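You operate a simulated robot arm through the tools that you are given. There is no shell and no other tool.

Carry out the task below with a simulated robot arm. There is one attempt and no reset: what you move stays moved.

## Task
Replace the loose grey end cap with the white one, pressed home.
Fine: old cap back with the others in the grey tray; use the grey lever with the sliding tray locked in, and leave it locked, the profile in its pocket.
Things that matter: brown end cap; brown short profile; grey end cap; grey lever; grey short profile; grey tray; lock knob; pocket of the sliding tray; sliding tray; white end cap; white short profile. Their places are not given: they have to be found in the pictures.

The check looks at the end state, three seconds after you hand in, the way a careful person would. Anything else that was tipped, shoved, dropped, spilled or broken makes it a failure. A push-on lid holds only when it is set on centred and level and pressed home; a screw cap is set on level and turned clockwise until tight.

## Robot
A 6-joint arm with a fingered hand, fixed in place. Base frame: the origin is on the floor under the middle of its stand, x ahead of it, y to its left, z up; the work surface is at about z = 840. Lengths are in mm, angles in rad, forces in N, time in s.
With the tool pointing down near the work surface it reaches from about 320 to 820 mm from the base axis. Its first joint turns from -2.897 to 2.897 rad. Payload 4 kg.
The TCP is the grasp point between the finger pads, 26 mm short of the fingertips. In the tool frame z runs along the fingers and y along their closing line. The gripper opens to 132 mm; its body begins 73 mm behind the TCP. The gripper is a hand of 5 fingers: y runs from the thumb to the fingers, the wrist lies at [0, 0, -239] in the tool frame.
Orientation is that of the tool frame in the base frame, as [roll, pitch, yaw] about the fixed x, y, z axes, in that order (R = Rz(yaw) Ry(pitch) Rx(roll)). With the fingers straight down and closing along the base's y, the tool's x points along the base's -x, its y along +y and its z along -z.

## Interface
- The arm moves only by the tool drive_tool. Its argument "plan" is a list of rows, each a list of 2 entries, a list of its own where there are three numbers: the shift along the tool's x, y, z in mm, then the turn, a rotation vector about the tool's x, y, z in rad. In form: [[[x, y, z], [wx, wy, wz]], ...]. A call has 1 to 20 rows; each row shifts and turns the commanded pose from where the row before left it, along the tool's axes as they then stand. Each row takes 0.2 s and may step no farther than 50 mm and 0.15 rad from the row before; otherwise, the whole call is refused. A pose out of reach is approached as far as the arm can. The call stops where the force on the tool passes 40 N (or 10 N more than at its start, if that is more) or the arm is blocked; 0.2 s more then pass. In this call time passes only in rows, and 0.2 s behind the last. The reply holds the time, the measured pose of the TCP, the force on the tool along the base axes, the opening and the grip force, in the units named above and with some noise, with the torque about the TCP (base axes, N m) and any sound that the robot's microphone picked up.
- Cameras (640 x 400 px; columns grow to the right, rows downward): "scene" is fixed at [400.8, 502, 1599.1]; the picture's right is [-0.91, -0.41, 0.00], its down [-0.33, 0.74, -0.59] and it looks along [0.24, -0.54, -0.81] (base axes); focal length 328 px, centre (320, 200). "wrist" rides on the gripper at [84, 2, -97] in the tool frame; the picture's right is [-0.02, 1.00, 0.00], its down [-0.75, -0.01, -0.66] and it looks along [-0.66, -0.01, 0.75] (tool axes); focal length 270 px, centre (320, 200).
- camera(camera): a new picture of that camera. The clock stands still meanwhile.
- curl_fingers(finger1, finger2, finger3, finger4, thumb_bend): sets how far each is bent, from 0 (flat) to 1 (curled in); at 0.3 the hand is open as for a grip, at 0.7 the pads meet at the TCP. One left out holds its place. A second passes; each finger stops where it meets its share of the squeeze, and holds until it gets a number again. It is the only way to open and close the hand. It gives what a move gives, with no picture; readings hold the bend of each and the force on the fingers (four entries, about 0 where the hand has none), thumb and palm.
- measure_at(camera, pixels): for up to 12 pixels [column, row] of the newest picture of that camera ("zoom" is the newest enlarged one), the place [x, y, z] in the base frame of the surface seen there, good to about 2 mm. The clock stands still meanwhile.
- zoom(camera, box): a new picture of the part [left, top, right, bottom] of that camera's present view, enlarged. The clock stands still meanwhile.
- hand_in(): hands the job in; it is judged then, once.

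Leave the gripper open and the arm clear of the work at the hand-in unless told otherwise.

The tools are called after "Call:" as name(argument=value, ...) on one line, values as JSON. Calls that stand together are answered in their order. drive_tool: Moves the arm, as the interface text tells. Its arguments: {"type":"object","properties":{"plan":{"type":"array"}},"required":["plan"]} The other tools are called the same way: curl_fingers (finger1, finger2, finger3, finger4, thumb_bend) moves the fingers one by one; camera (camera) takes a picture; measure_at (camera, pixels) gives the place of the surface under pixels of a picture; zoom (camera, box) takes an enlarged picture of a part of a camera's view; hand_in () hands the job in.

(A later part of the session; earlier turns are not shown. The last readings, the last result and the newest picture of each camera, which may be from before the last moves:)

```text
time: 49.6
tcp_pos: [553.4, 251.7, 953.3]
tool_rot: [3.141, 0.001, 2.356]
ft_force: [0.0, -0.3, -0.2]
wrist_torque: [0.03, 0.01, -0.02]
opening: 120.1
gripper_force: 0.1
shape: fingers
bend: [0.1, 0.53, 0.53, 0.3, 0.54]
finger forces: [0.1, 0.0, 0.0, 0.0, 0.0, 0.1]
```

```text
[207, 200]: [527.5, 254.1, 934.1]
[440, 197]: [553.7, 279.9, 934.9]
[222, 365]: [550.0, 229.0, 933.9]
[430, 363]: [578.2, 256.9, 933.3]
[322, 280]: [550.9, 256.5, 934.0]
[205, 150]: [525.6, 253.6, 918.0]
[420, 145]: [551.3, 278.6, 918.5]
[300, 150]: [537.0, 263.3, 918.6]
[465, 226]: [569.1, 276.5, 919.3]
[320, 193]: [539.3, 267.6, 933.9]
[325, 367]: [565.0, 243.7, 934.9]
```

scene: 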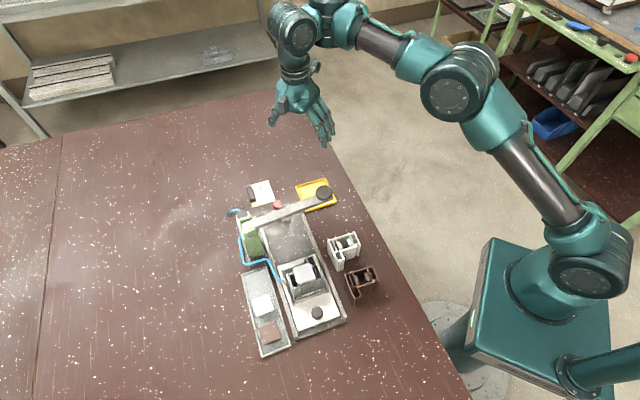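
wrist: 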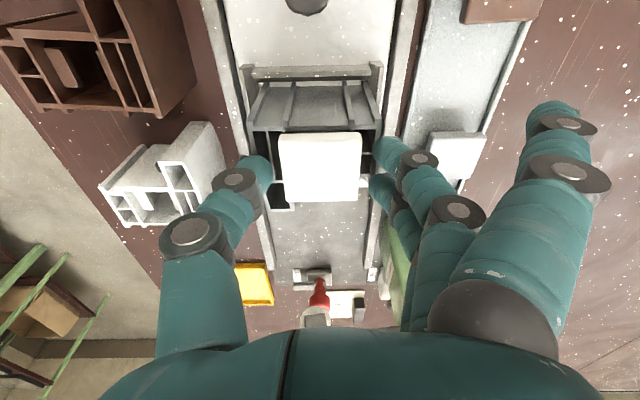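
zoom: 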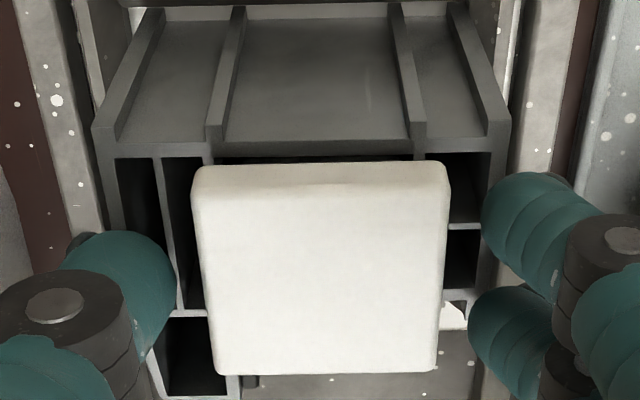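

The cap is level at z≈934 and its plug is inside the chamber. I raise the hand straight up and look again.

Call:
drive_tool(plan=[[[0, 0, -5], [0, 0, 0]], [[0, 0, -15], [0, 0, 0]], [[0, 0, -30], [0, 0, 0]], [[0, 0, -20], [0, 0, 0]], [[30, 0, 0], [0, 0, 0]], [[30, 0, 0], [0, 0, 0]], [[0, 0, 0], [0, 0, 0]]])

Call:
camera(camera="wrist")

Call:
zoom(camera="wrist", box=[260, 110, 380, 230])

Call:
zoom(camera="scene", box=[220, 170, 380, 290])

```text
time: 51.2
tcp_pos: [509.9, 294.4, 1022.4]
tool_rot: [-3.141, 0.001, 2.356]
ft_force: [0.1, -0.2, 0.2]
wrist_torque: [-0.02, 0.01, 0.01]
opening: 119.8
gripper_force: 0.0
shape: fingers
bend: [0.1, 0.53, 0.53, 0.3, 0.54]
finger forces: [0.1, 0.0, 0.0, 0.0, 0.0, 0.0]
```

```text
taken
```

wrist: 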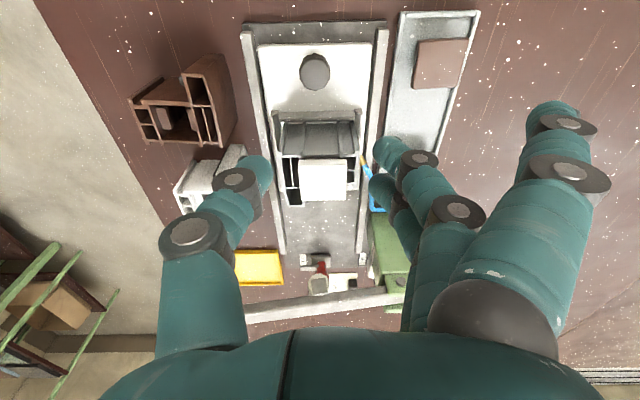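

```text
3.33 times, centred on (320, 170) of wrist
```

zoom: 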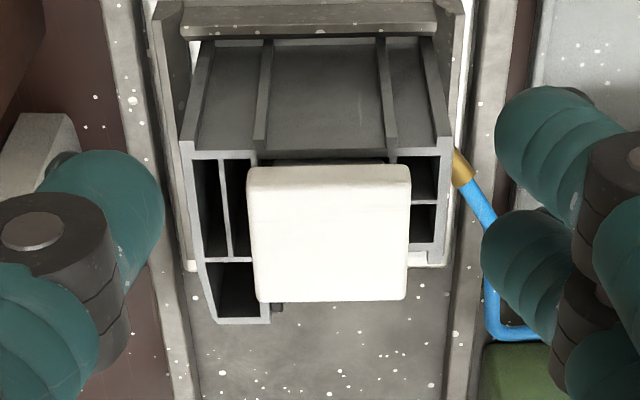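

```text
3.33 times, centred on (300, 230) of scene
```

zoom: 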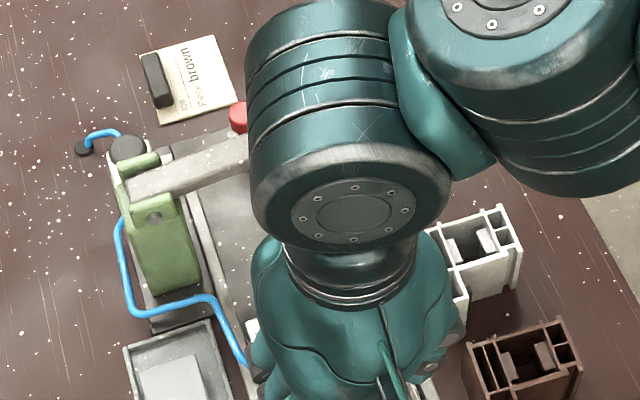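

Looks like the original arrangement. A closer zoom to compare the white cap's seat against the grey one's.

Call:
zoom(camera="wrist", box=[285, 150, 365, 212])

```text
6.45 times, centred on (325, 181) of wrist
```

zoom: 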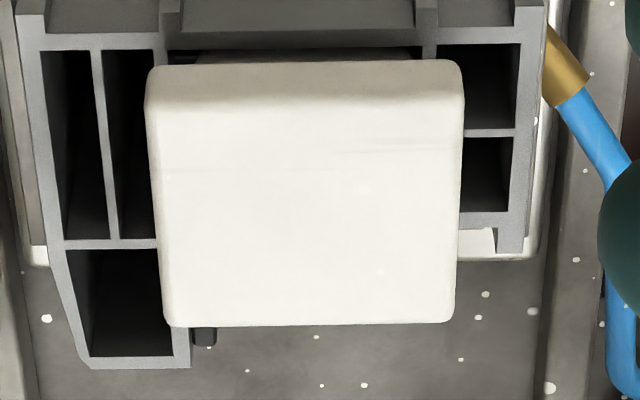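

Call:
measure_at(camera="zoom", pixels=[[155, 115], [460, 110], [170, 320], [450, 317], [310, 115], [310, 320], [25, 42], [530, 37], [160, 41], [428, 40], [300, 40], [495, 133]])

```text
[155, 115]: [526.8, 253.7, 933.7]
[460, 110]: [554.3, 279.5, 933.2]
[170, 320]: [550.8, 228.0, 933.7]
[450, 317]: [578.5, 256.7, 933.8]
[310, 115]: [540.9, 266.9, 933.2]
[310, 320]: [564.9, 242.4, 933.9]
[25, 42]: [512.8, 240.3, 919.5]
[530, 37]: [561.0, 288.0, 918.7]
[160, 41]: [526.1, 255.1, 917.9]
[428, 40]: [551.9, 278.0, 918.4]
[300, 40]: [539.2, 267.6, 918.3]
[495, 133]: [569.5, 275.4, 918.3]
```

The cap is about 1.5 mm off-centre toward +y-tool (it shifted on release): overhangs 12 vs 36 px. It rests on the tabs with ±2 mm of clearance, so I'll regrip it, nudge 1.5 mm in -y tool and release again. I return along the same path.

Call:
drive_tool(plan=[[[-30, 0, 0], [0, 0, 0]], [[-30, 0, 0], [0, 0, 0]], [[0, 0, 30], [0, 0, 0]], [[0, 0, 25], [0, 0, 0]], [[0, 0, 10], [0, 0, 0]], [[0, 0, 4], [0, 0, 0]], [[0, 0, 0], [0, 0, 0]]])

Call:
camera(camera="wrist")

Call:
zoom(camera="wrist", box=[240, 80, 400, 210])

```text
time: 52.8
tcp_pos: [552.8, 252.7, 954.7]
tool_rot: [-3.141, 0.0, 2.356]
ft_force: [0.3, -0.3, -0.4]
wrist_torque: [0.04, -0.01, -0.04]
opening: 119.7
gripper_force: 0.0
shape: fingers
bend: [0.1, 0.53, 0.53, 0.3, 0.54]
finger forces: [0.1, 0.0, 0.0, 0.1, 0.1, 0.0]
```

```text
taken
```

wrist: 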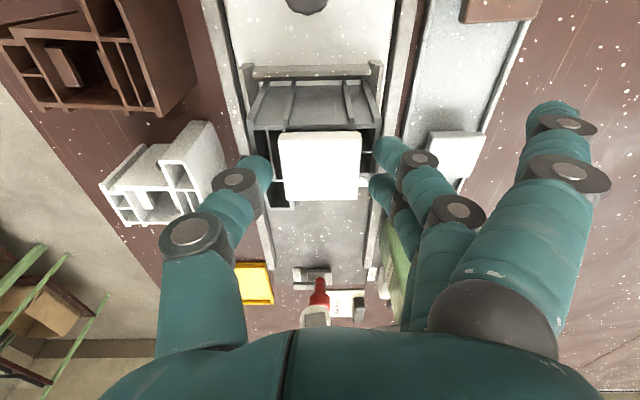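

```text
3.08 times, centred on (320, 145) of wrist
```

zoom: 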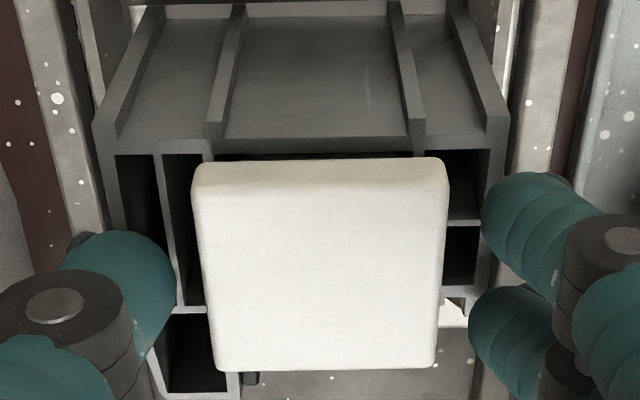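

I'll use fingers 2/3 alone to push the cap from the right: set them to 0.57 (thumb stays open), lower 1.5 mm, and step the hand in -y until contact.

Call:
curl_fingers(finger2=0.57, finger3=0.57, thumb_bend=0.54)

Call:
drive_tool(plan=[[[0, 0, 1.5], [0, 0, 0]], [[0, -0.7, 0], [0, 0, 0]], [[0, -0.7, 0], [0, 0, 0]], [[0, 0, 0], [0, 0, 0]]])

Call:
zoom(camera="wrist", box=[240, 80, 400, 210])

```text
time: 53.8
tcp_pos: [553.6, 251.3, 953.5]
tool_rot: [-3.142, 0.0, 2.355]
ft_force: [-0.3, -0.5, -0.1]
wrist_torque: [-0.01, -0.01, -0.01]
opening: 119.8
gripper_force: 0.1
shape: fingers
bend: [0.1, 0.56, 0.56, 0.3, 0.54]
finger forces: [0.0, 0.0, 0.0, 0.0, 0.1, 0.0]
```

```text
time: 54.8
tcp_pos: [551.9, 251.3, 952.6]
tool_rot: [3.141, 0.001, 2.355]
ft_force: [1.1, 0.4, 0.7]
wrist_torque: [0.02, 0.02, 0.0]
opening: 120.1
gripper_force: 0.1
shape: fingers
bend: [0.1, 0.56, 0.56, 0.3, 0.54]
finger forces: [0.0, 0.0, 0.1, 0.0, 0.0, 0.1]
```

```text
3.08 times, centred on (320, 145) of wrist
```

zoom: 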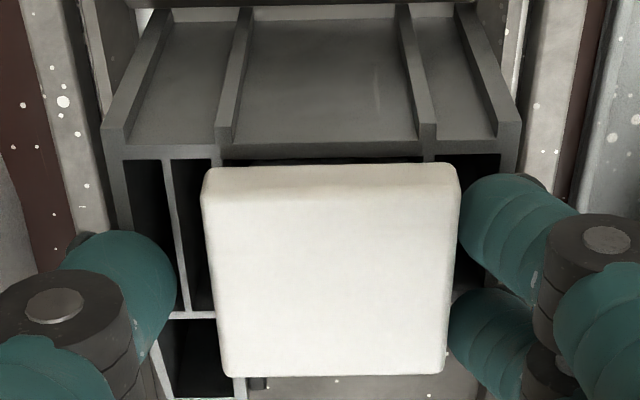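

Fingertips just at the cap's right side. I step further -0.6 mm at a time and read the finger force.

Call:
drive_tool(plan=[[[0, -0.6, 0], [0, 0, 0]], [[0, 0, 0], [0, 0, 0]]])

Call:
drive_tool(plan=[[[0, -0.6, 0], [0, 0, 0]], [[0, 0, 0], [0, 0, 0]]])

Call:
zoom(camera="wrist", box=[240, 80, 400, 210])

```text
time: 55.4
tcp_pos: [551.8, 250.9, 952.5]
tool_rot: [3.141, 0.001, 2.357]
ft_force: [-0.4, -0.6, 0.3]
wrist_torque: [0.02, 0.01, 0.03]
opening: 120.2
gripper_force: 0.0
shape: fingers
bend: [0.1, 0.56, 0.56, 0.3, 0.54]
finger forces: [0.1, 0.0, 0.1, 0.1, 0.0, 0.0]
```

```text
time: 56.0
tcp_pos: [551.1, 251.0, 953.2]
tool_rot: [3.14, -0.001, 2.356]
ft_force: [-0.1, -0.2, 1.0]
wrist_torque: [0.0, 0.0, 0.01]
opening: 119.8
gripper_force: 0.5
shape: fingers
bend: [0.1, 0.56, 0.56, 0.3, 0.54]
finger forces: [0.1, 0.2, 0.1, 0.1, 0.1, 0.1]
```

```text
3.08 times, centred on (320, 145) of wrist
```

zoom: 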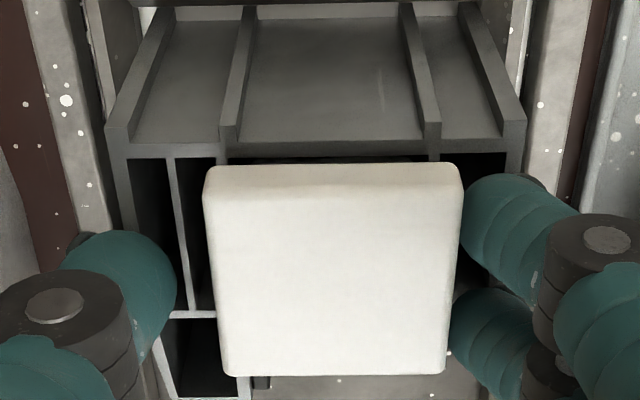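

Light contact begins (0.5 N). Overhang left 19 px vs right 28 px: about 0.8 mm more. I step -0.5 twice.

Call:
drive_tool(plan=[[[0, -0.5, 0], [0, 0, 0]], [[0, -0.5, 0], [0, 0, 0]], [[0, 0, 0], [0, 0, 0]]])

Call:
zoom(camera="wrist", box=[270, 80, 370, 160])

```text
time: 56.8
tcp_pos: [550.6, 250.2, 952.0]
tool_rot: [3.141, 0.001, 2.356]
ft_force: [0.1, -0.2, 0.0]
wrist_torque: [-0.01, 0.0, -0.04]
opening: 119.9
gripper_force: 0.0
shape: fingers
bend: [0.1, 0.56, 0.56, 0.3, 0.54]
finger forces: [0.0, 0.1, 0.0, 0.0, 0.0, 0.0]
```

```text
5.00 times, centred on (320, 120) of wrist
```

zoom: 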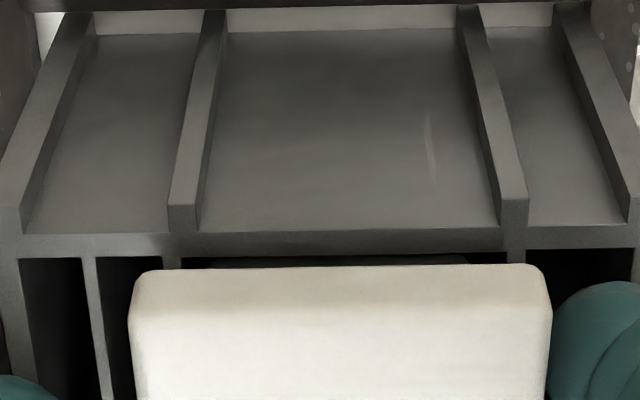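

Now plug centre (341.5) vs chamber centre (344) in this zoom – centred within ~0.3 mm. I back off +2.5 mm in y, then up, and over to the viewing pose to re-measure.

Call:
drive_tool(plan=[[[0, 2.5, 0], [0, 0, 0]], [[0, 0, -5], [0, 0, 0]], [[0, 0, -15], [0, 0, 0]], [[0, 0, -30], [0, 0, 0]], [[0, 0, -20], [0, 0, 0]], [[30, 0, 0], [0, 0, 0]], [[30, 0, 0], [0, 0, 0]], [[0, 0, 0], [0, 0, 0]]])

Call:
camera(camera="wrist")

Call:
zoom(camera="wrist", box=[285, 150, 365, 212])

```text
time: 58.6
tcp_pos: [509.5, 294.7, 1022.4]
tool_rot: [3.141, 0.001, 2.356]
ft_force: [0.1, -0.5, -1.1]
wrist_torque: [0.04, 0.01, -0.03]
opening: 120.0
gripper_force: 0.2
shape: fingers
bend: [0.1, 0.56, 0.56, 0.3, 0.54]
finger forces: [0.1, 0.0, 0.0, 0.1, 0.0, 0.1]
```

```text
taken
```

wrist: 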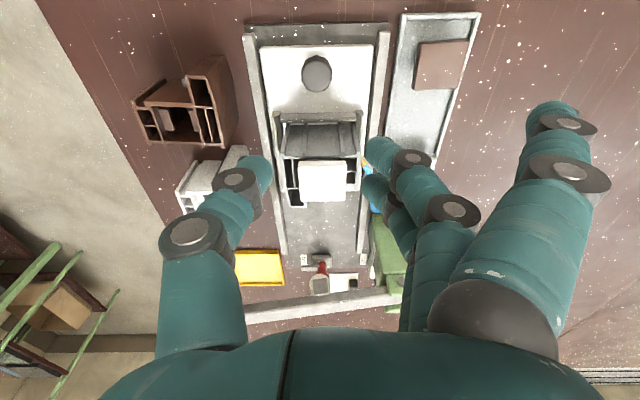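

```text
6.45 times, centred on (325, 181) of wrist
```

zoom: 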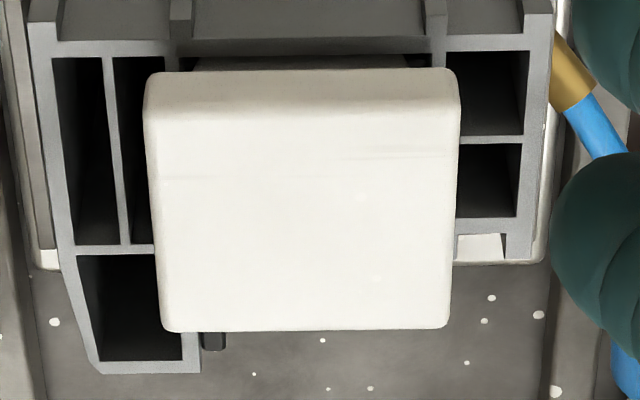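

Well centred now (overhangs 26 / 22 px). I check the slide-direction centring and levelness by measuring.

Call:
measure_at(camera="zoom", pixels=[[300, 46], [240, 47], [380, 45], [300, 115], [300, 323], [155, 120], [452, 118], [167, 323], [443, 320], [152, 220], [455, 215], [305, 75]])

```text
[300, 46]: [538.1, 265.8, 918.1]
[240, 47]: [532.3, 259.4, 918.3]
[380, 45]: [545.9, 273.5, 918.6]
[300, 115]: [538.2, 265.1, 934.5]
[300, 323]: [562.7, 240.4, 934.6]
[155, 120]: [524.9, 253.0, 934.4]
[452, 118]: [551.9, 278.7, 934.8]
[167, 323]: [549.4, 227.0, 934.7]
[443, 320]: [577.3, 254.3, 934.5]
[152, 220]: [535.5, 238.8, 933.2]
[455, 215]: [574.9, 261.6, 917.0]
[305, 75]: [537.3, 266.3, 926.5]
```

The cap is level (934.5) and within ~1 mm of centre. Next: push the sliding tray in by its dark knob at about (317,73) in the wrist picture. I zoom on the knob and measure it.

Call:
zoom(camera="wrist", box=[260, 20, 380, 120])

```text
4.00 times, centred on (320, 70) of wrist
```

zoom: 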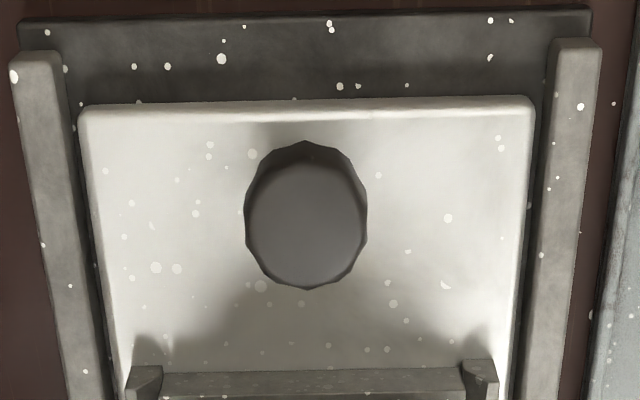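

Call:
measure_at(camera="zoom", pixels=[[306, 215], [255, 215], [358, 215], [306, 170], [306, 280], [306, 150], [200, 200], [420, 200], [306, 105], [320, 380], [38, 100], [575, 90]])

Call:
measure_at(camera="wrist", pixels=[[320, 255], [318, 285], [250, 318], [380, 300], [330, 310], [300, 240], [340, 240], [318, 258]])

```text
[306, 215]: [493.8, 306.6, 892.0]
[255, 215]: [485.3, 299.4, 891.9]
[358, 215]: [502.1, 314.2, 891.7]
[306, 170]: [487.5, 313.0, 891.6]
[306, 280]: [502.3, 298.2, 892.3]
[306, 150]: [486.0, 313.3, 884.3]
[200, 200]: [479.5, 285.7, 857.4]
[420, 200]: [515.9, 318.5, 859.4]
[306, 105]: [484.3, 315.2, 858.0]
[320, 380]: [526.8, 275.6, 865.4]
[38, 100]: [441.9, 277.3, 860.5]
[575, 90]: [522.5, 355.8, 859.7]
```

```text
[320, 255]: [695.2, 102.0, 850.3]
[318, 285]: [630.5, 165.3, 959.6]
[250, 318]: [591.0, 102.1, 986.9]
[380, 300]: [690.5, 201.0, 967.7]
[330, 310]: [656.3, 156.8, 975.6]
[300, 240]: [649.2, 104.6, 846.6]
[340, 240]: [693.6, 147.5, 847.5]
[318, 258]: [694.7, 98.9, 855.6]
```

The knob centre is ≈(494.3,306.2), Ø≈24, top at 892, plate at 858.5. I set a moderate pre-shape, move over the knob and descend to z≈899, with the knob between thumb and fingers 2/3.

Call:
curl_fingers(finger1=0.45, finger2=0.5, finger3=0.5, finger4=0.3, thumb_bend=0.5)

Call:
drive_tool(plan=[[[17.3, -2.6, 0], [0, 0, 0]], [[0, 0, 30], [0, 0, 0]], [[0, 0, 30], [0, 0, 0]], [[0, 0, 30], [0, 0, 0]], [[0, 0, 0], [0, 0, 0]]])

Call:
camera(camera="wrist")

```text
time: 59.6
tcp_pos: [508.2, 294.2, 1022.7]
tool_rot: [3.141, 0.002, 2.357]
ft_force: [-0.2, -0.1, -0.5]
wrist_torque: [-0.01, -0.04, 0.01]
opening: 82.8
gripper_force: 0.0
shape: fingers
bend: [0.45, 0.5, 0.5, 0.3, 0.5]
finger forces: [0.1, 0.0, 0.0, 0.0, 0.0, 0.0]
```

```text
time: 60.8
tcp_pos: [494.3, 305.1, 931.6]
tool_rot: [-3.141, 0.0, 2.356]
ft_force: [-0.9, -0.8, -0.5]
wrist_torque: [0.0, -0.02, -0.02]
opening: 82.5
gripper_force: 0.2
shape: fingers
bend: [0.45, 0.5, 0.5, 0.3, 0.5]
finger forces: [0.0, 0.0, 0.0, 0.1, 0.1, 0.0]
```

```text
taken
```

wrist: 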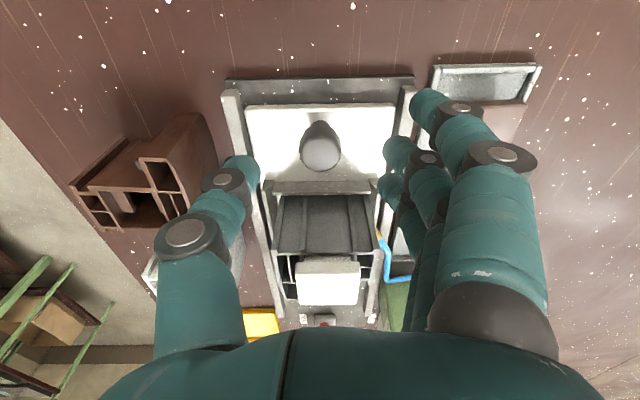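

The knob is centred between thumb and fingers. I curl finger4 in to 0.45 to stay clear of the brown cap, then descend 33 mm.

Call:
curl_fingers(finger4=0.45)

Call:
drive_tool(plan=[[[0, 0, 12], [0, 0, 0]], [[0, 0, 11], [0, 0, 0]], [[0, 0, 9], [0, 0, 0]], [[0, 0, 0], [0, 0, 0]]])

Call:
camera(camera="wrist")

```text
time: 61.8
tcp_pos: [494.9, 304.0, 931.8]
tool_rot: [3.141, -0.001, 2.356]
ft_force: [0.1, -0.3, 0.3]
wrist_torque: [0.0, 0.0, 0.01]
opening: 82.9
gripper_force: 0.1
shape: fingers
bend: [0.45, 0.5, 0.5, 0.45, 0.5]
finger forces: [0.0, 0.0, 0.1, 0.1, 0.0, 0.0]
```

```text
time: 62.8
tcp_pos: [494.7, 303.9, 900.3]
tool_rot: [3.141, -0.002, 2.356]
ft_force: [-0.3, 1.3, 1.0]
wrist_torque: [-0.04, -0.04, -0.02]
opening: 82.6
gripper_force: 0.0
shape: fingers
bend: [0.45, 0.5, 0.5, 0.45, 0.5]
finger forces: [0.0, 0.1, 0.0, 0.1, 0.1, 0.1]
```

```text
taken
```

wrist: 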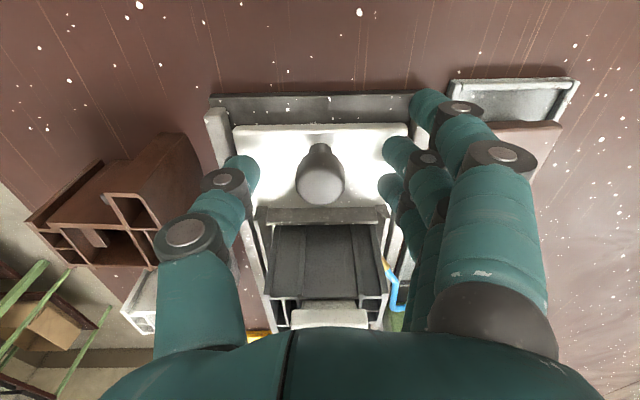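

The knob is in the hand. I close thumb, finger2 and finger3 onto it, and curl finger1 behind it.

Call:
curl_fingers(finger2=0.7, finger3=0.7, thumb_bend=0.7)

Call:
curl_fingers(finger1=0.68)

Call:
camera(camera="wrist")

Call:
zoom(camera="wrist", box=[220, 70, 440, 220])

```text
time: 63.8
tcp_pos: [495.7, 303.6, 900.8]
tool_rot: [-3.141, -0.001, 2.356]
ft_force: [-0.7, -0.9, -4.7]
wrist_torque: [0.02, -0.02, -0.03]
opening: 62.7
gripper_force: 6.9
shape: fingers
bend: [0.45, 0.65, 0.65, 0.45, 0.66]
finger forces: [0.0, 3.4, 3.2, 0.1, 8.1, 0.0]
```

```text
time: 64.8
tcp_pos: [494.3, 303.3, 900.3]
tool_rot: [-3.141, 0.001, 2.357]
ft_force: [-1.7, -0.7, -6.6]
wrist_torque: [0.03, 0.02, 0.03]
opening: 31.9
gripper_force: 7.1
shape: fingers
bend: [0.68, 0.65, 0.65, 0.45, 0.66]
finger forces: [0.0, 3.3, 3.1, 0.0, 8.1, 0.0]
```

```text
taken
```

wrist: 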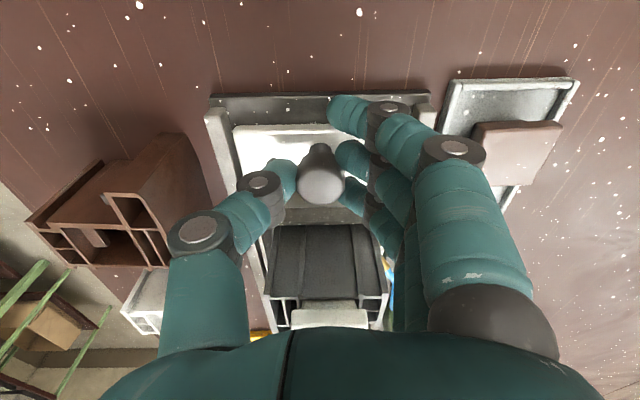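

```text
2.67 times, centred on (330, 145) of wrist
```

zoom: 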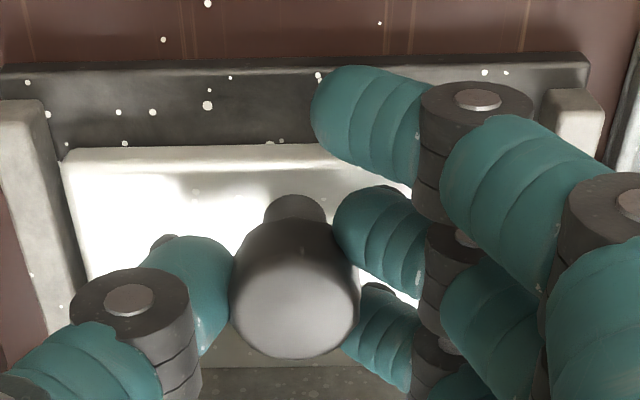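

The knob is held. I lower 1 mm to relax the pull and push gently 12 mm in the +slide direction (tool -x) in small steps, then check.

Call:
drive_tool(plan=[[[0, 0, 1], [0, 0, 0]], [[-2, 0, 0], [0, 0, 0]], [[-3, 0, 0], [0, 0, 0]], [[-3, 0, 0], [0, 0, 0]], [[-4, 0, 0], [0, 0, 0]], [[0, 0, 0], [0, 0, 0]]])

Call:
camera(camera="wrist")

Call:
zoom(camera="scene", box=[230, 180, 390, 300])

```text
time: 66.2
tcp_pos: [504.8, 294.4, 898.9]
tool_rot: [3.14, 0.0, 2.357]
ft_force: [-2.6, -1.1, 6.4]
wrist_torque: [-0.03, 0.07, 0.04]
opening: 32.1
gripper_force: 9.5
shape: fingers
bend: [0.68, 0.66, 0.66, 0.45, 0.67]
finger forces: [0.1, 4.5, 3.7, 0.1, 11.0, 0.0]
```

```text
taken
```

wrist: 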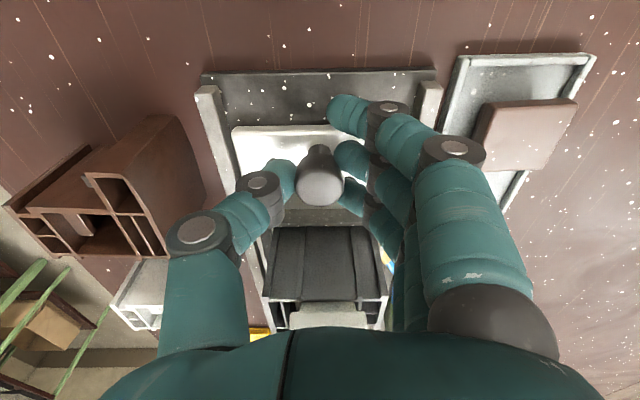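

```text
3.33 times, centred on (310, 240) of scene
```

zoom: 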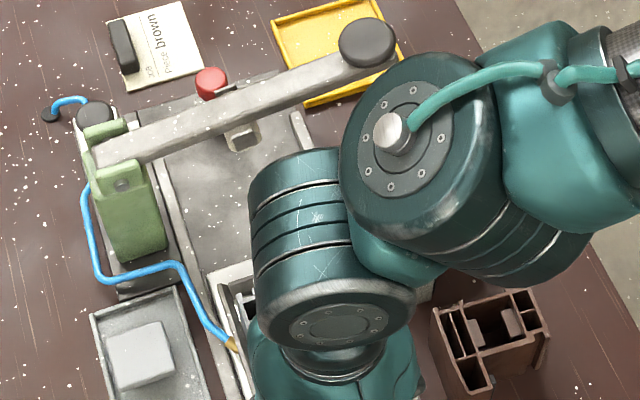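

The tray follows nicely. I raise 0.5 mm to balance the vertical force and push 48 mm further in 6 mm steps.

Call:
drive_tool(plan=[[[-4, 0, -0.5], [0, 0, 0]], [[-6, 0, 0], [0, 0, 0]], [[-6, 0, 0], [0, 0, 0]], [[-6, 0, 0], [0, 0, 0]], [[-6, 0, 0], [0, 0, 0]], [[-6, 0, 0], [0, 0, 0]], [[-6, 0, 0], [0, 0, 0]], [[-4, 0, 0], [0, 0, 0]], [[-3, 0, 0], [0, 0, 0]], [[0, 0, 0], [0, 0, 0]]])

Call:
camera(camera="wrist")

Call:
zoom(camera="scene", box=[230, 180, 390, 300])

```text
time: 68.4
tcp_pos: [537.0, 262.0, 899.6]
tool_rot: [-3.142, -0.001, 2.356]
ft_force: [-2.9, -0.8, 0.3]
wrist_torque: [0.01, 0.02, 0.02]
opening: 32.2
gripper_force: 8.2
shape: fingers
bend: [0.68, 0.66, 0.66, 0.45, 0.67]
finger forces: [0.0, 4.2, 3.8, 0.1, 8.4, 0.1]
```

```text
taken
```

wrist: 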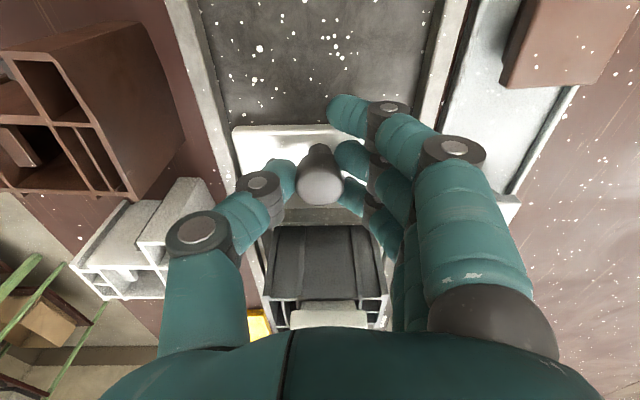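

```text
3.33 times, centred on (310, 240) of scene
```

zoom: 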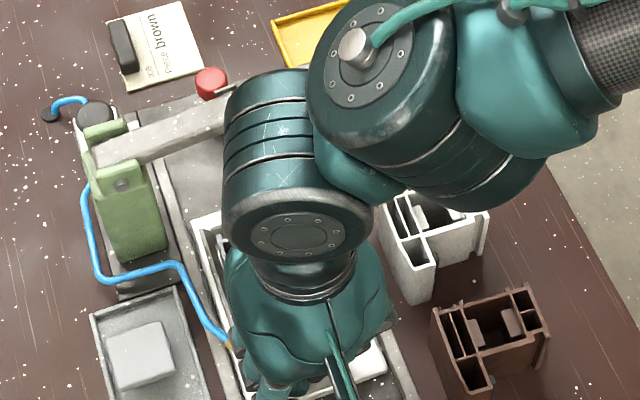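

About 59 mm done. Before the cap goes under the lever I check the ram's underside height: I measure around (287,221) in the scene picture.

Call:
camera(camera="scene")

Call:
measure_at(camera="scene", pixels=[[286, 220], [283, 222], [289, 221], [286, 224], [284, 216], [290, 216], [280, 213], [275, 205], [297, 208], [262, 222]])

Call:
zoom(camera="scene", box=[255, 195, 315, 235])

```text
taken
```

scene: 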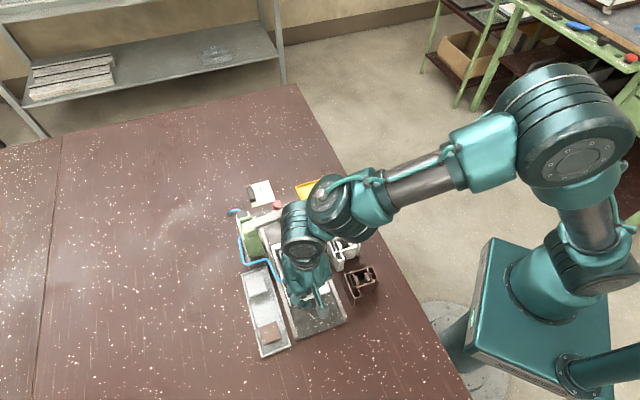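

```text
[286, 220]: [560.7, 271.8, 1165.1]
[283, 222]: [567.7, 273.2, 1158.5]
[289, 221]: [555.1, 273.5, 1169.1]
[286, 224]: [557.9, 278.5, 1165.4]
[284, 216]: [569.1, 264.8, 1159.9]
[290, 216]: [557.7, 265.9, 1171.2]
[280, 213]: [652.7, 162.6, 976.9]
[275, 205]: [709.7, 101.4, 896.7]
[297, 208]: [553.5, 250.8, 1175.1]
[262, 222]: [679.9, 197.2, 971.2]
```

```text
10.00 times, centred on (285, 215) of scene
```

zoom: 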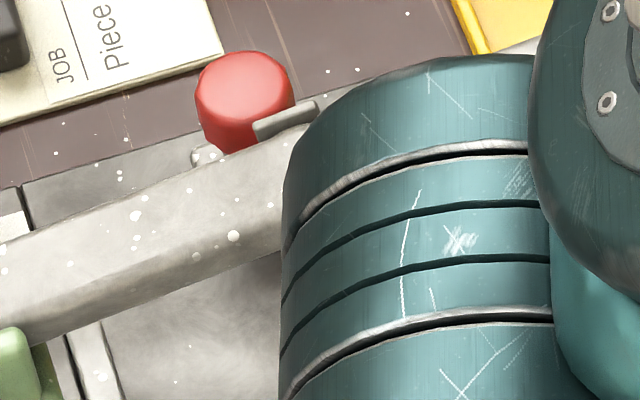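

The arm hides the ram in the scene view. To be safe I release the knob, raise, back off and tilt the hand so the wrist camera sees the ram's underside before sliding the cap under it.

Call:
curl_fingers(finger1=0.45, finger2=0.48, finger3=0.48, thumb_bend=0.48)

Call:
drive_tool(plan=[[[0, 0, -10], [0, 0, 0]], [[0, 0, -30], [0, 0, 0]], [[0, 0, -40], [0, 0, 0]], [[0, 0, -30], [0, 0, 0]], [[30, 0, 0], [0, 0, 0]], [[0, 0, 0], [0, -0.1, 0]], [[0, 0, 0], [0, -0.1, 0]], [[0, 0, 0], [0, -0.1, 0]], [[0, 0, 0], [0, -0.1, 0]], [[0, 0, 0], [0, 0, 0]]])

Call:
camera(camera="wrist")

Call:
zoom(camera="wrist", box=[240, 120, 420, 260])

```text
time: 69.4
tcp_pos: [536.2, 261.9, 900.7]
tool_rot: [-3.141, 0.001, 2.358]
ft_force: [0.3, -0.3, -0.6]
wrist_torque: [0.01, -0.03, -0.02]
opening: 85.6
gripper_force: 0.1
shape: fingers
bend: [0.45, 0.48, 0.48, 0.45, 0.48]
finger forces: [0.1, 0.0, 0.1, 0.1, 0.0, 0.0]
```

```text
time: 71.6
tcp_pos: [516.6, 282.9, 1009.4]
tool_rot: [3.141, 0.401, 2.355]
ft_force: [0.2, 0.9, -0.1]
wrist_torque: [-0.01, 0.0, 0.01]
opening: 85.4
gripper_force: 0.1
shape: fingers
bend: [0.45, 0.48, 0.48, 0.45, 0.48]
finger forces: [0.1, 0.0, 0.0, 0.1, 0.0, 0.1]
```

```text
taken
```

wrist: 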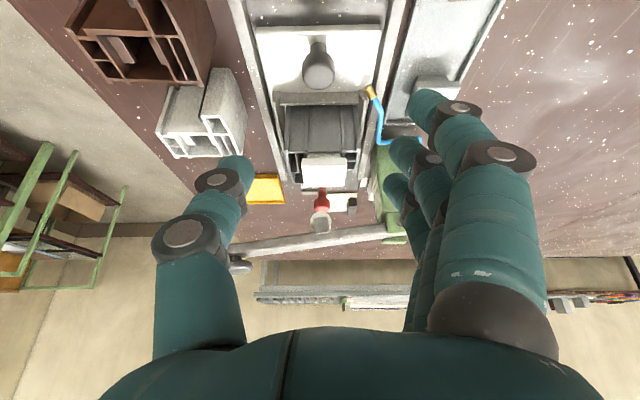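

```text
2.86 times, centred on (330, 190) of wrist
```

zoom: 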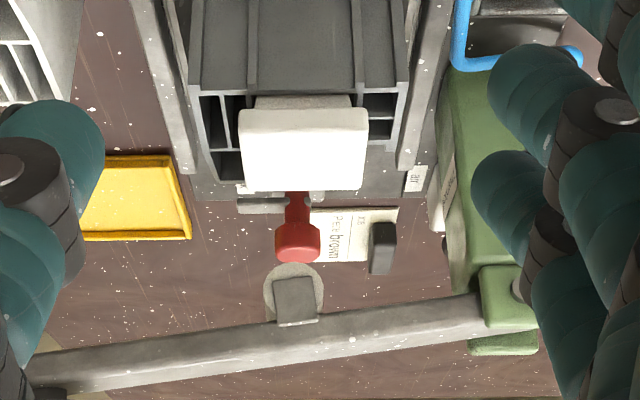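

Now I see the round press pad hanging under the lever at zoom (293,285) (picture is upside-down). I measure the pad's edge points and the cap.

Call:
measure_at(camera="zoom", pixels=[[293, 268], [272, 280], [316, 285], [293, 285], [295, 310], [280, 345], [300, 165], [300, 120], [255, 185], [355, 185], [400, 325], [100, 365]])

Call:
zoom(camera="wrist", box=[290, 180, 350, 240])

```text
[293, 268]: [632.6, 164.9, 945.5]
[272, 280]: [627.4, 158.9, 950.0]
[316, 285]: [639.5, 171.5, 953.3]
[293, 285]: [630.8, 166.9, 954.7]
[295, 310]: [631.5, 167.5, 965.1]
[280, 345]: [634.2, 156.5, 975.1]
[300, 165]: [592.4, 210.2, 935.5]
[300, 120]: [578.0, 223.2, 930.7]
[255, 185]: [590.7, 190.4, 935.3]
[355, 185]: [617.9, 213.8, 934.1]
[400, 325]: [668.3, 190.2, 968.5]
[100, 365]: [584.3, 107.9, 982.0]
```

```text
6.67 times, centred on (320, 210) of wrist
```

zoom: 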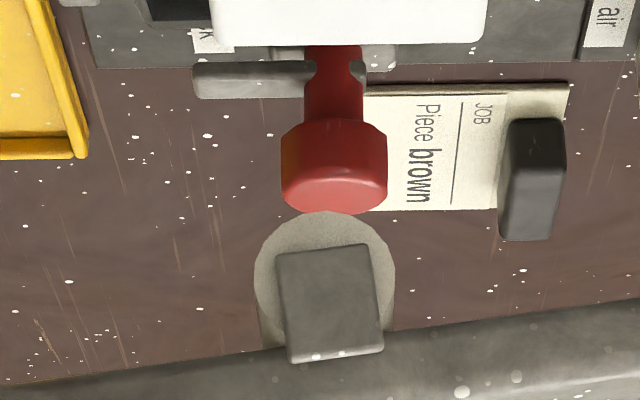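

The pad's lowest point is z≈945.5, so it clears the cap top (934.5) by ~10 mm. I reverse the moves back to the knob.

Call:
drive_tool(plan=[[[0, 0, 0], [0, 0.1, 0]], [[0, 0, 0], [0, 0.1, 0]], [[0, 0, 0], [0, 0.1, 0]], [[0, 0, 0], [0, 0.1, 0]], [[-30, 0, 0], [0, 0, 0]], [[0, 0, 30], [0, 0, 0]], [[0, 0, 40], [0, 0, 0]], [[0, 0, 30], [0, 0, 0]], [[0, 0, 10], [0, 0, 0]], [[0, 0, 0], [0, 0, 0]]])

Call:
camera(camera="wrist")

```text
time: 73.8
tcp_pos: [538.0, 262.3, 899.3]
tool_rot: [3.142, -0.001, 2.358]
ft_force: [-0.4, -0.8, -0.2]
wrist_torque: [0.0, 0.01, 0.01]
opening: 85.1
gripper_force: 0.1
shape: fingers
bend: [0.45, 0.48, 0.48, 0.45, 0.48]
finger forces: [0.0, 0.1, 0.1, 0.1, 0.0, 0.0]
```

```text
taken
```

wrist: 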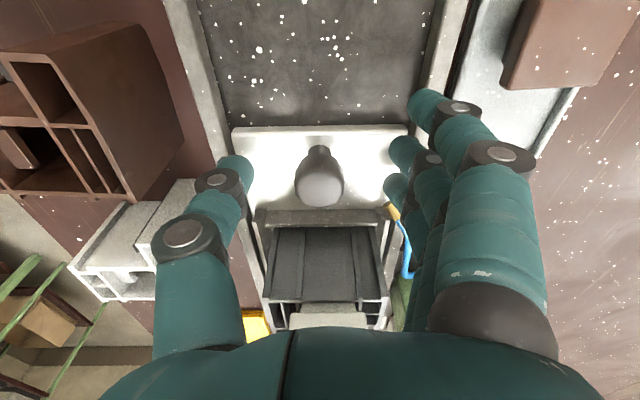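

The nozzle is near finger4's path, so this time I also curl finger4 inward (in front of the knob). Closing everything on the knob.

Call:
curl_fingers(finger1=0.6, finger2=0.7, finger3=0.7, finger4=0.64, thumb_bend=0.7)

Call:
curl_fingers(finger1=0.68)

Call:
zoom(camera="wrist", box=[220, 70, 440, 240])

```text
time: 74.8
tcp_pos: [535.7, 263.1, 897.2]
tool_rot: [-3.142, 0.003, 2.356]
ft_force: [-2.2, -1.6, -4.9]
wrist_torque: [-0.04, 0.01, 0.05]
opening: 41.8
gripper_force: 6.9
shape: fingers
bend: [0.6, 0.66, 0.65, 0.64, 0.66]
finger forces: [0.0, 3.1, 3.1, 0.0, 8.5, 0.1]
```

```text
time: 75.8
tcp_pos: [537.1, 261.0, 898.7]
tool_rot: [3.141, 0.001, 2.355]
ft_force: [-1.3, -1.7, -5.7]
wrist_torque: [0.02, 0.02, 0.01]
opening: 32.2
gripper_force: 7.0
shape: fingers
bend: [0.68, 0.66, 0.66, 0.64, 0.66]
finger forces: [0.0, 3.1, 3.1, 0.1, 8.5, 0.0]
```

```text
2.35 times, centred on (330, 155) of wrist
```

zoom: 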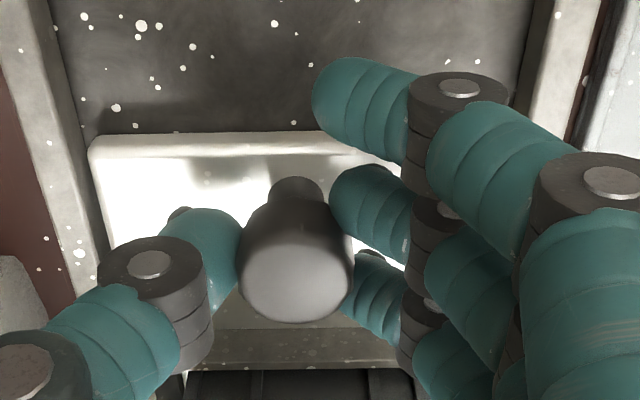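

Held again. I push another 50 mm in 5 mm steps and check forces.

Call:
drive_tool(plan=[[[-3, 0, 0.5], [0, 0, 0]], [[-5, 0, 0], [0, 0, 0]], [[-5, 0, 0], [0, 0, 0]], [[-5, 0, 0], [0, 0, 0]], [[-5, 0, 0], [0, 0, 0]], [[-5, 0, 0], [0, 0, 0]], [[-5, 0, 0], [0, 0, 0]], [[-5, 0, 0], [0, 0, 0]], [[-5, 0, 0], [0, 0, 0]], [[-4, 0, 0], [0, 0, 0]], [[-3, 0, 0], [0, 0, 0]], [[0, 0, 0], [0, 0, 0]]])

Call:
camera(camera="wrist")

Call:
camera(camera="scene")

```text
time: 78.4
tcp_pos: [573.3, 225.7, 898.9]
tool_rot: [-3.139, -0.001, 2.357]
ft_force: [-1.9, -0.2, -9.3]
wrist_torque: [0.07, -0.03, -0.01]
opening: 32.4
gripper_force: 6.5
shape: fingers
bend: [0.68, 0.66, 0.66, 0.64, 0.66]
finger forces: [0.1, 3.2, 2.9, 0.1, 7.4, 0.0]
```

```text
taken
```

wrist: 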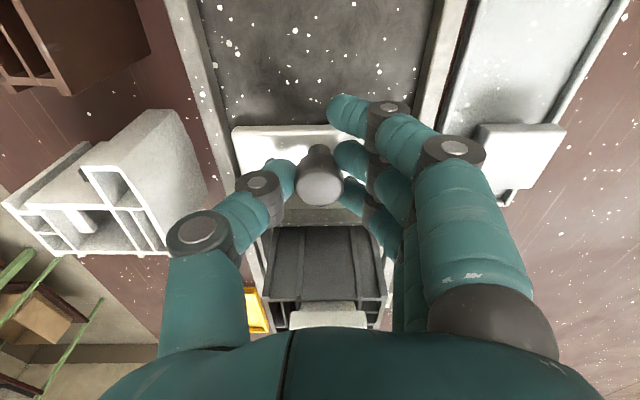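

```text
taken
```

scene: 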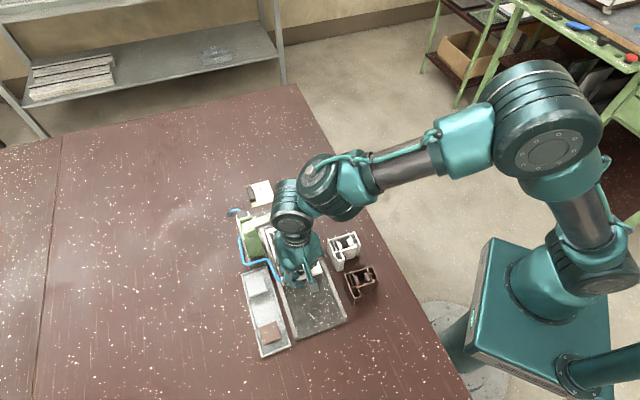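

Travel so far ≈111 mm. I continue with 2.5 mm steps for 15 mm and watch the force.

Call:
drive_tool(plan=[[[-2.5, 0, 0.6], [0, 0, 0]], [[-2.5, 0, 0], [0, 0, 0]], [[-2.5, 0, 0], [0, 0, 0]], [[-2.5, 0, 0], [0, 0, 0]], [[-2.5, 0, 0], [0, 0, 0]], [[-2.5, 0, 0], [0, 0, 0]], [[0, 0, 0], [0, 0, 0]]])

```text
time: 80.0
tcp_pos: [584.6, 216.4, 899.2]
tool_rot: [-3.14, 0.001, 2.357]
ft_force: [-2.4, -2.0, -1.6]
wrist_torque: [0.0, 0.04, -0.02]
opening: 32.6
gripper_force: 7.8
shape: fingers
bend: [0.68, 0.66, 0.66, 0.64, 0.66]
finger forces: [0.1, 3.3, 3.4, 0.1, 9.2, 0.0]
```

Still free (125 mm). I continue in 2 mm steps, 10 mm more.

Call:
drive_tool(plan=[[[-2, 0, 0], [0, 0, 0]], [[-2, 0, 0], [0, 0, 0]], [[-2, 0, 0], [0, 0, 0]], [[-2, 0, 0], [0, 0, 0]], [[-2, 0, 0], [0, 0, 0]], [[0, 0, 0], [0, 0, 0]]])

Call:
camera(camera="wrist")

```text
time: 81.4
tcp_pos: [589.4, 210.0, 897.1]
tool_rot: [3.141, 0.001, 2.358]
ft_force: [-13.6, 12.0, 1.4]
wrist_torque: [0.24, 0.28, 0.09]
opening: 32.5
gripper_force: 10.7
shape: fingers
bend: [0.68, 0.66, 0.67, 0.64, 0.66]
finger forces: [0.1, 8.7, 1.5, 4.3, 7.6, 0.0]
```

```text
taken
```

wrist: 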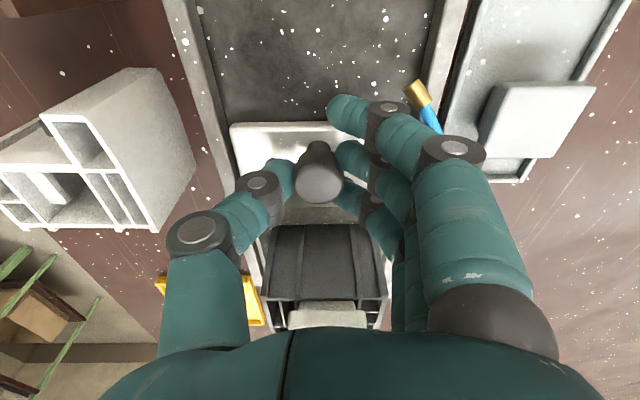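

Resistance is now ~18 N at ≈133 mm travel: probably the end stop. I push one more millimetre to confirm a hard stop.

Call:
drive_tool(plan=[[[-1, 0, 0], [0, 0, 0]], [[0, 0, 0], [0, 0, 0]]])

```text
time: 82.0
tcp_pos: [589.3, 210.5, 898.4]
tool_rot: [-3.141, 0.0, 2.359]
ft_force: [-21.1, 16.1, 4.2]
wrist_torque: [0.3, 0.24, 0.31]
opening: 32.2
gripper_force: 15.6
shape: fingers
bend: [0.68, 0.66, 0.68, 0.65, 0.66]
finger forces: [0.0, 8.0, 1.2, 12.9, 8.9, 0.1]
```

It's a hard stop (26 N, no further motion). I release the knob with modest opening (the nozzle is beside finger1, so I don't open far), then lift.

Call:
curl_fingers(finger1=0.6, finger2=0.54, finger3=0.54, finger4=0.58, thumb_bend=0.54)

Call:
drive_tool(plan=[[[0, 0, -10], [0, 0, 0]], [[0, 0, -20], [0, 0, 0]], [[0, 0, -30], [0, 0, 0]], [[10, 0, -30], [0, 0, 0]], [[20, 0, -30], [0, 0, 0]], [[0, 0, 0], [0, 0, 0]]])

Call:
camera(camera="wrist")

Call:
camera(camera="scene")

```text
time: 83.0
tcp_pos: [591.5, 210.1, 898.2]
tool_rot: [-3.14, 0.001, 2.358]
ft_force: [-22.1, 17.7, 10.0]
wrist_torque: [0.34, 0.18, 0.41]
opening: 53.1
gripper_force: 15.4
shape: fingers
bend: [0.6, 0.54, 0.54, 0.65, 0.54]
finger forces: [0.1, 0.0, 0.1, 31.0, 0.1, 0.1]
```

```text
time: 84.4
tcp_pos: [567.6, 230.5, 1019.2]
tool_rot: [3.141, 0.0, 2.356]
ft_force: [0.8, 0.0, 0.1]
wrist_torque: [0.0, -0.03, 0.0]
opening: 53.2
gripper_force: 0.0
shape: fingers
bend: [0.6, 0.54, 0.54, 0.57, 0.54]
finger forces: [0.0, 0.0, 0.0, 0.0, 0.0, 0.0]
```

```text
taken
```

wrist: 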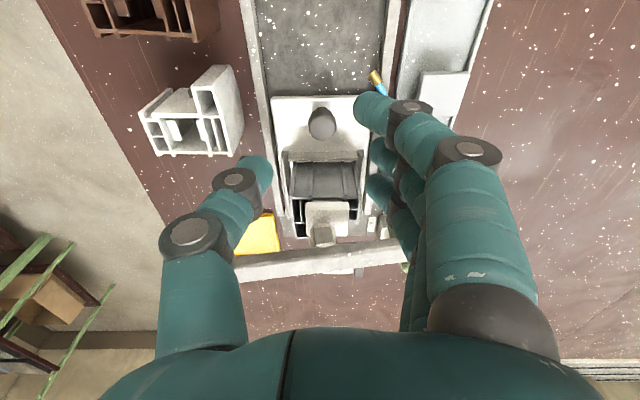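

```text
taken
```

scene: 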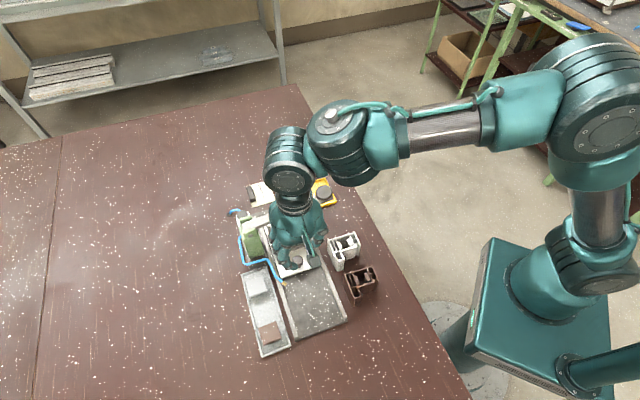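

I zoom in on the cap and lever region to verify the cap is still in place.

Call:
zoom(camera="wrist", box=[250, 130, 410, 260])

Call:
zoom(camera="wrist", box=[285, 185, 355, 245])

```text
3.08 times, centred on (330, 195) of wrist
```

zoom: 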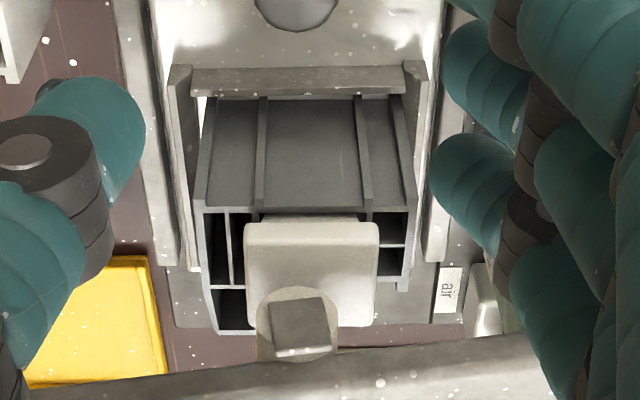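

```text
6.67 times, centred on (320, 215) of wrist
```

zoom: 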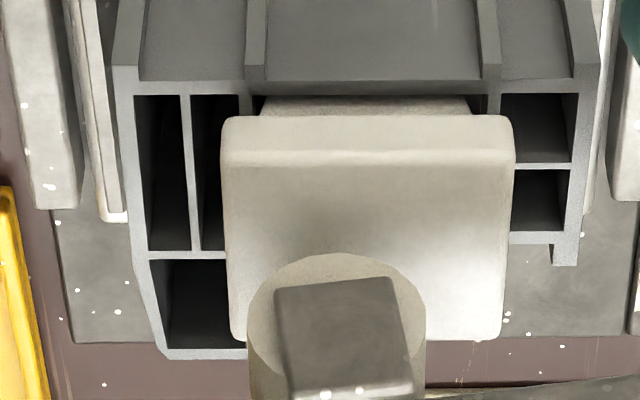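

The cap sits centred beneath the press pad. Now I go look at the lock from the right side: raise to ~1130, rotate to yaw ≈-1.63, and travel over.

Call:
drive_tool(plan=[[[0, 0, -37], [0, 0, 0]], [[0, 0, -37], [0, 0, 0]], [[0, 0, -37], [0, 0, 0]], [[0, 0, 0], [0, 0, -0.1434]], [[0, 0, 0], [0, 0, -0.1434]], [[0, 0, 0], [0, 0, -0.1434]], [[0, 0, 0], [0, 0, -0.1434]], [[0, 0, 0], [0, 0, -0.1434]], [[0, 0, 0], [0, 0, -0.1434]], [[0, 0, 0], [0, 0, -0.1434]], [[0, 0, 0], [0, 0, -0.1434]], [[0, 0, 0], [0, 0, -0.1434]], [[0, 0, 0], [0, 0, -0.1434]], [[0, 0, 0], [0, 0, -0.1434]], [[0, 0, 0], [0, 0, -0.1434]], [[0, 0, 0], [0, 0, -0.1434]], [[0, 0, 0], [0, 0, -0.1434]], [[0, 0, 0], [0, 0, -0.1434]], [[0, 0, 0], [0, 0, -0.1434]]])

```text
time: 88.4
tcp_pos: [569.6, 230.2, 1129.3]
tool_rot: [-3.141, -0.001, -1.63]
ft_force: [0.5, -0.6, 0.2]
wrist_torque: [0.0, 0.03, 0.02]
opening: 53.3
gripper_force: 0.0
shape: fingers
bend: [0.6, 0.54, 0.54, 0.57, 0.54]
finger forces: [0.1, 0.1, 0.0, 0.0, 0.0, 0.0]
```

Call:
drive_tool(plan=[[[38.7, -24, 0], [0, 0, 0]], [[38.7, -24, 0], [0, 0, 0]], [[38.7, -24, 0], [0, 0, 0]], [[38.7, -24, 0], [0, 0, 0]], [[38.7, -24, 0], [0, 0, 0]], [[38.7, -24, 0], [0, 0, 0]], [[0, 0, 40], [0, 0, 0]], [[0, 0, 40], [0, 0, 0]], [[0, 0, 35], [0, 0, 0]], [[0, 0, 0], [0, 0, 0]]])

Call:
camera(camera="wrist")

Call:
camera(camera="scene")

```text
time: 90.6
tcp_pos: [702.3, -4.2, 1018.8]
tool_rot: [3.138, 0.022, -1.638]
ft_force: [0.2, -0.4, 0.2]
wrist_torque: [0.01, 0.05, 0.0]
opening: 53.5
gripper_force: 0.1
shape: fingers
bend: [0.6, 0.54, 0.54, 0.57, 0.54]
finger forces: [0.1, 0.0, 0.0, 0.0, 0.0, 0.1]
out of reach, approached as far as the arm can: row 8, 9
```

```text
taken
```

wrist: 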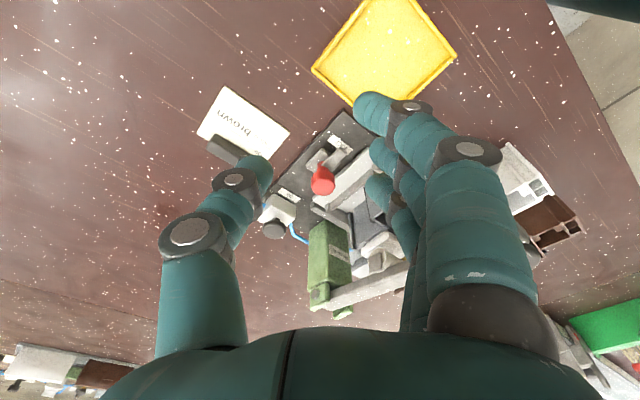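

```text
taken
```

scene: 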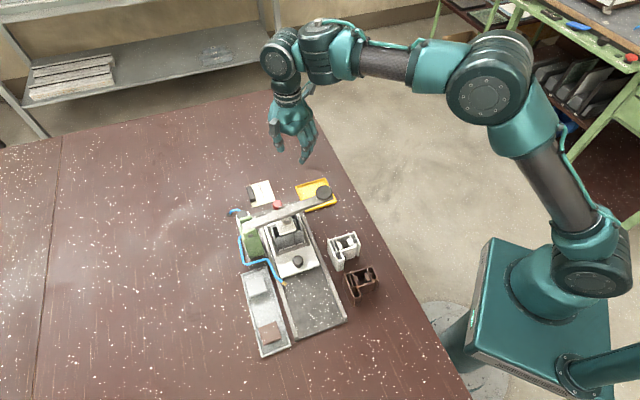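

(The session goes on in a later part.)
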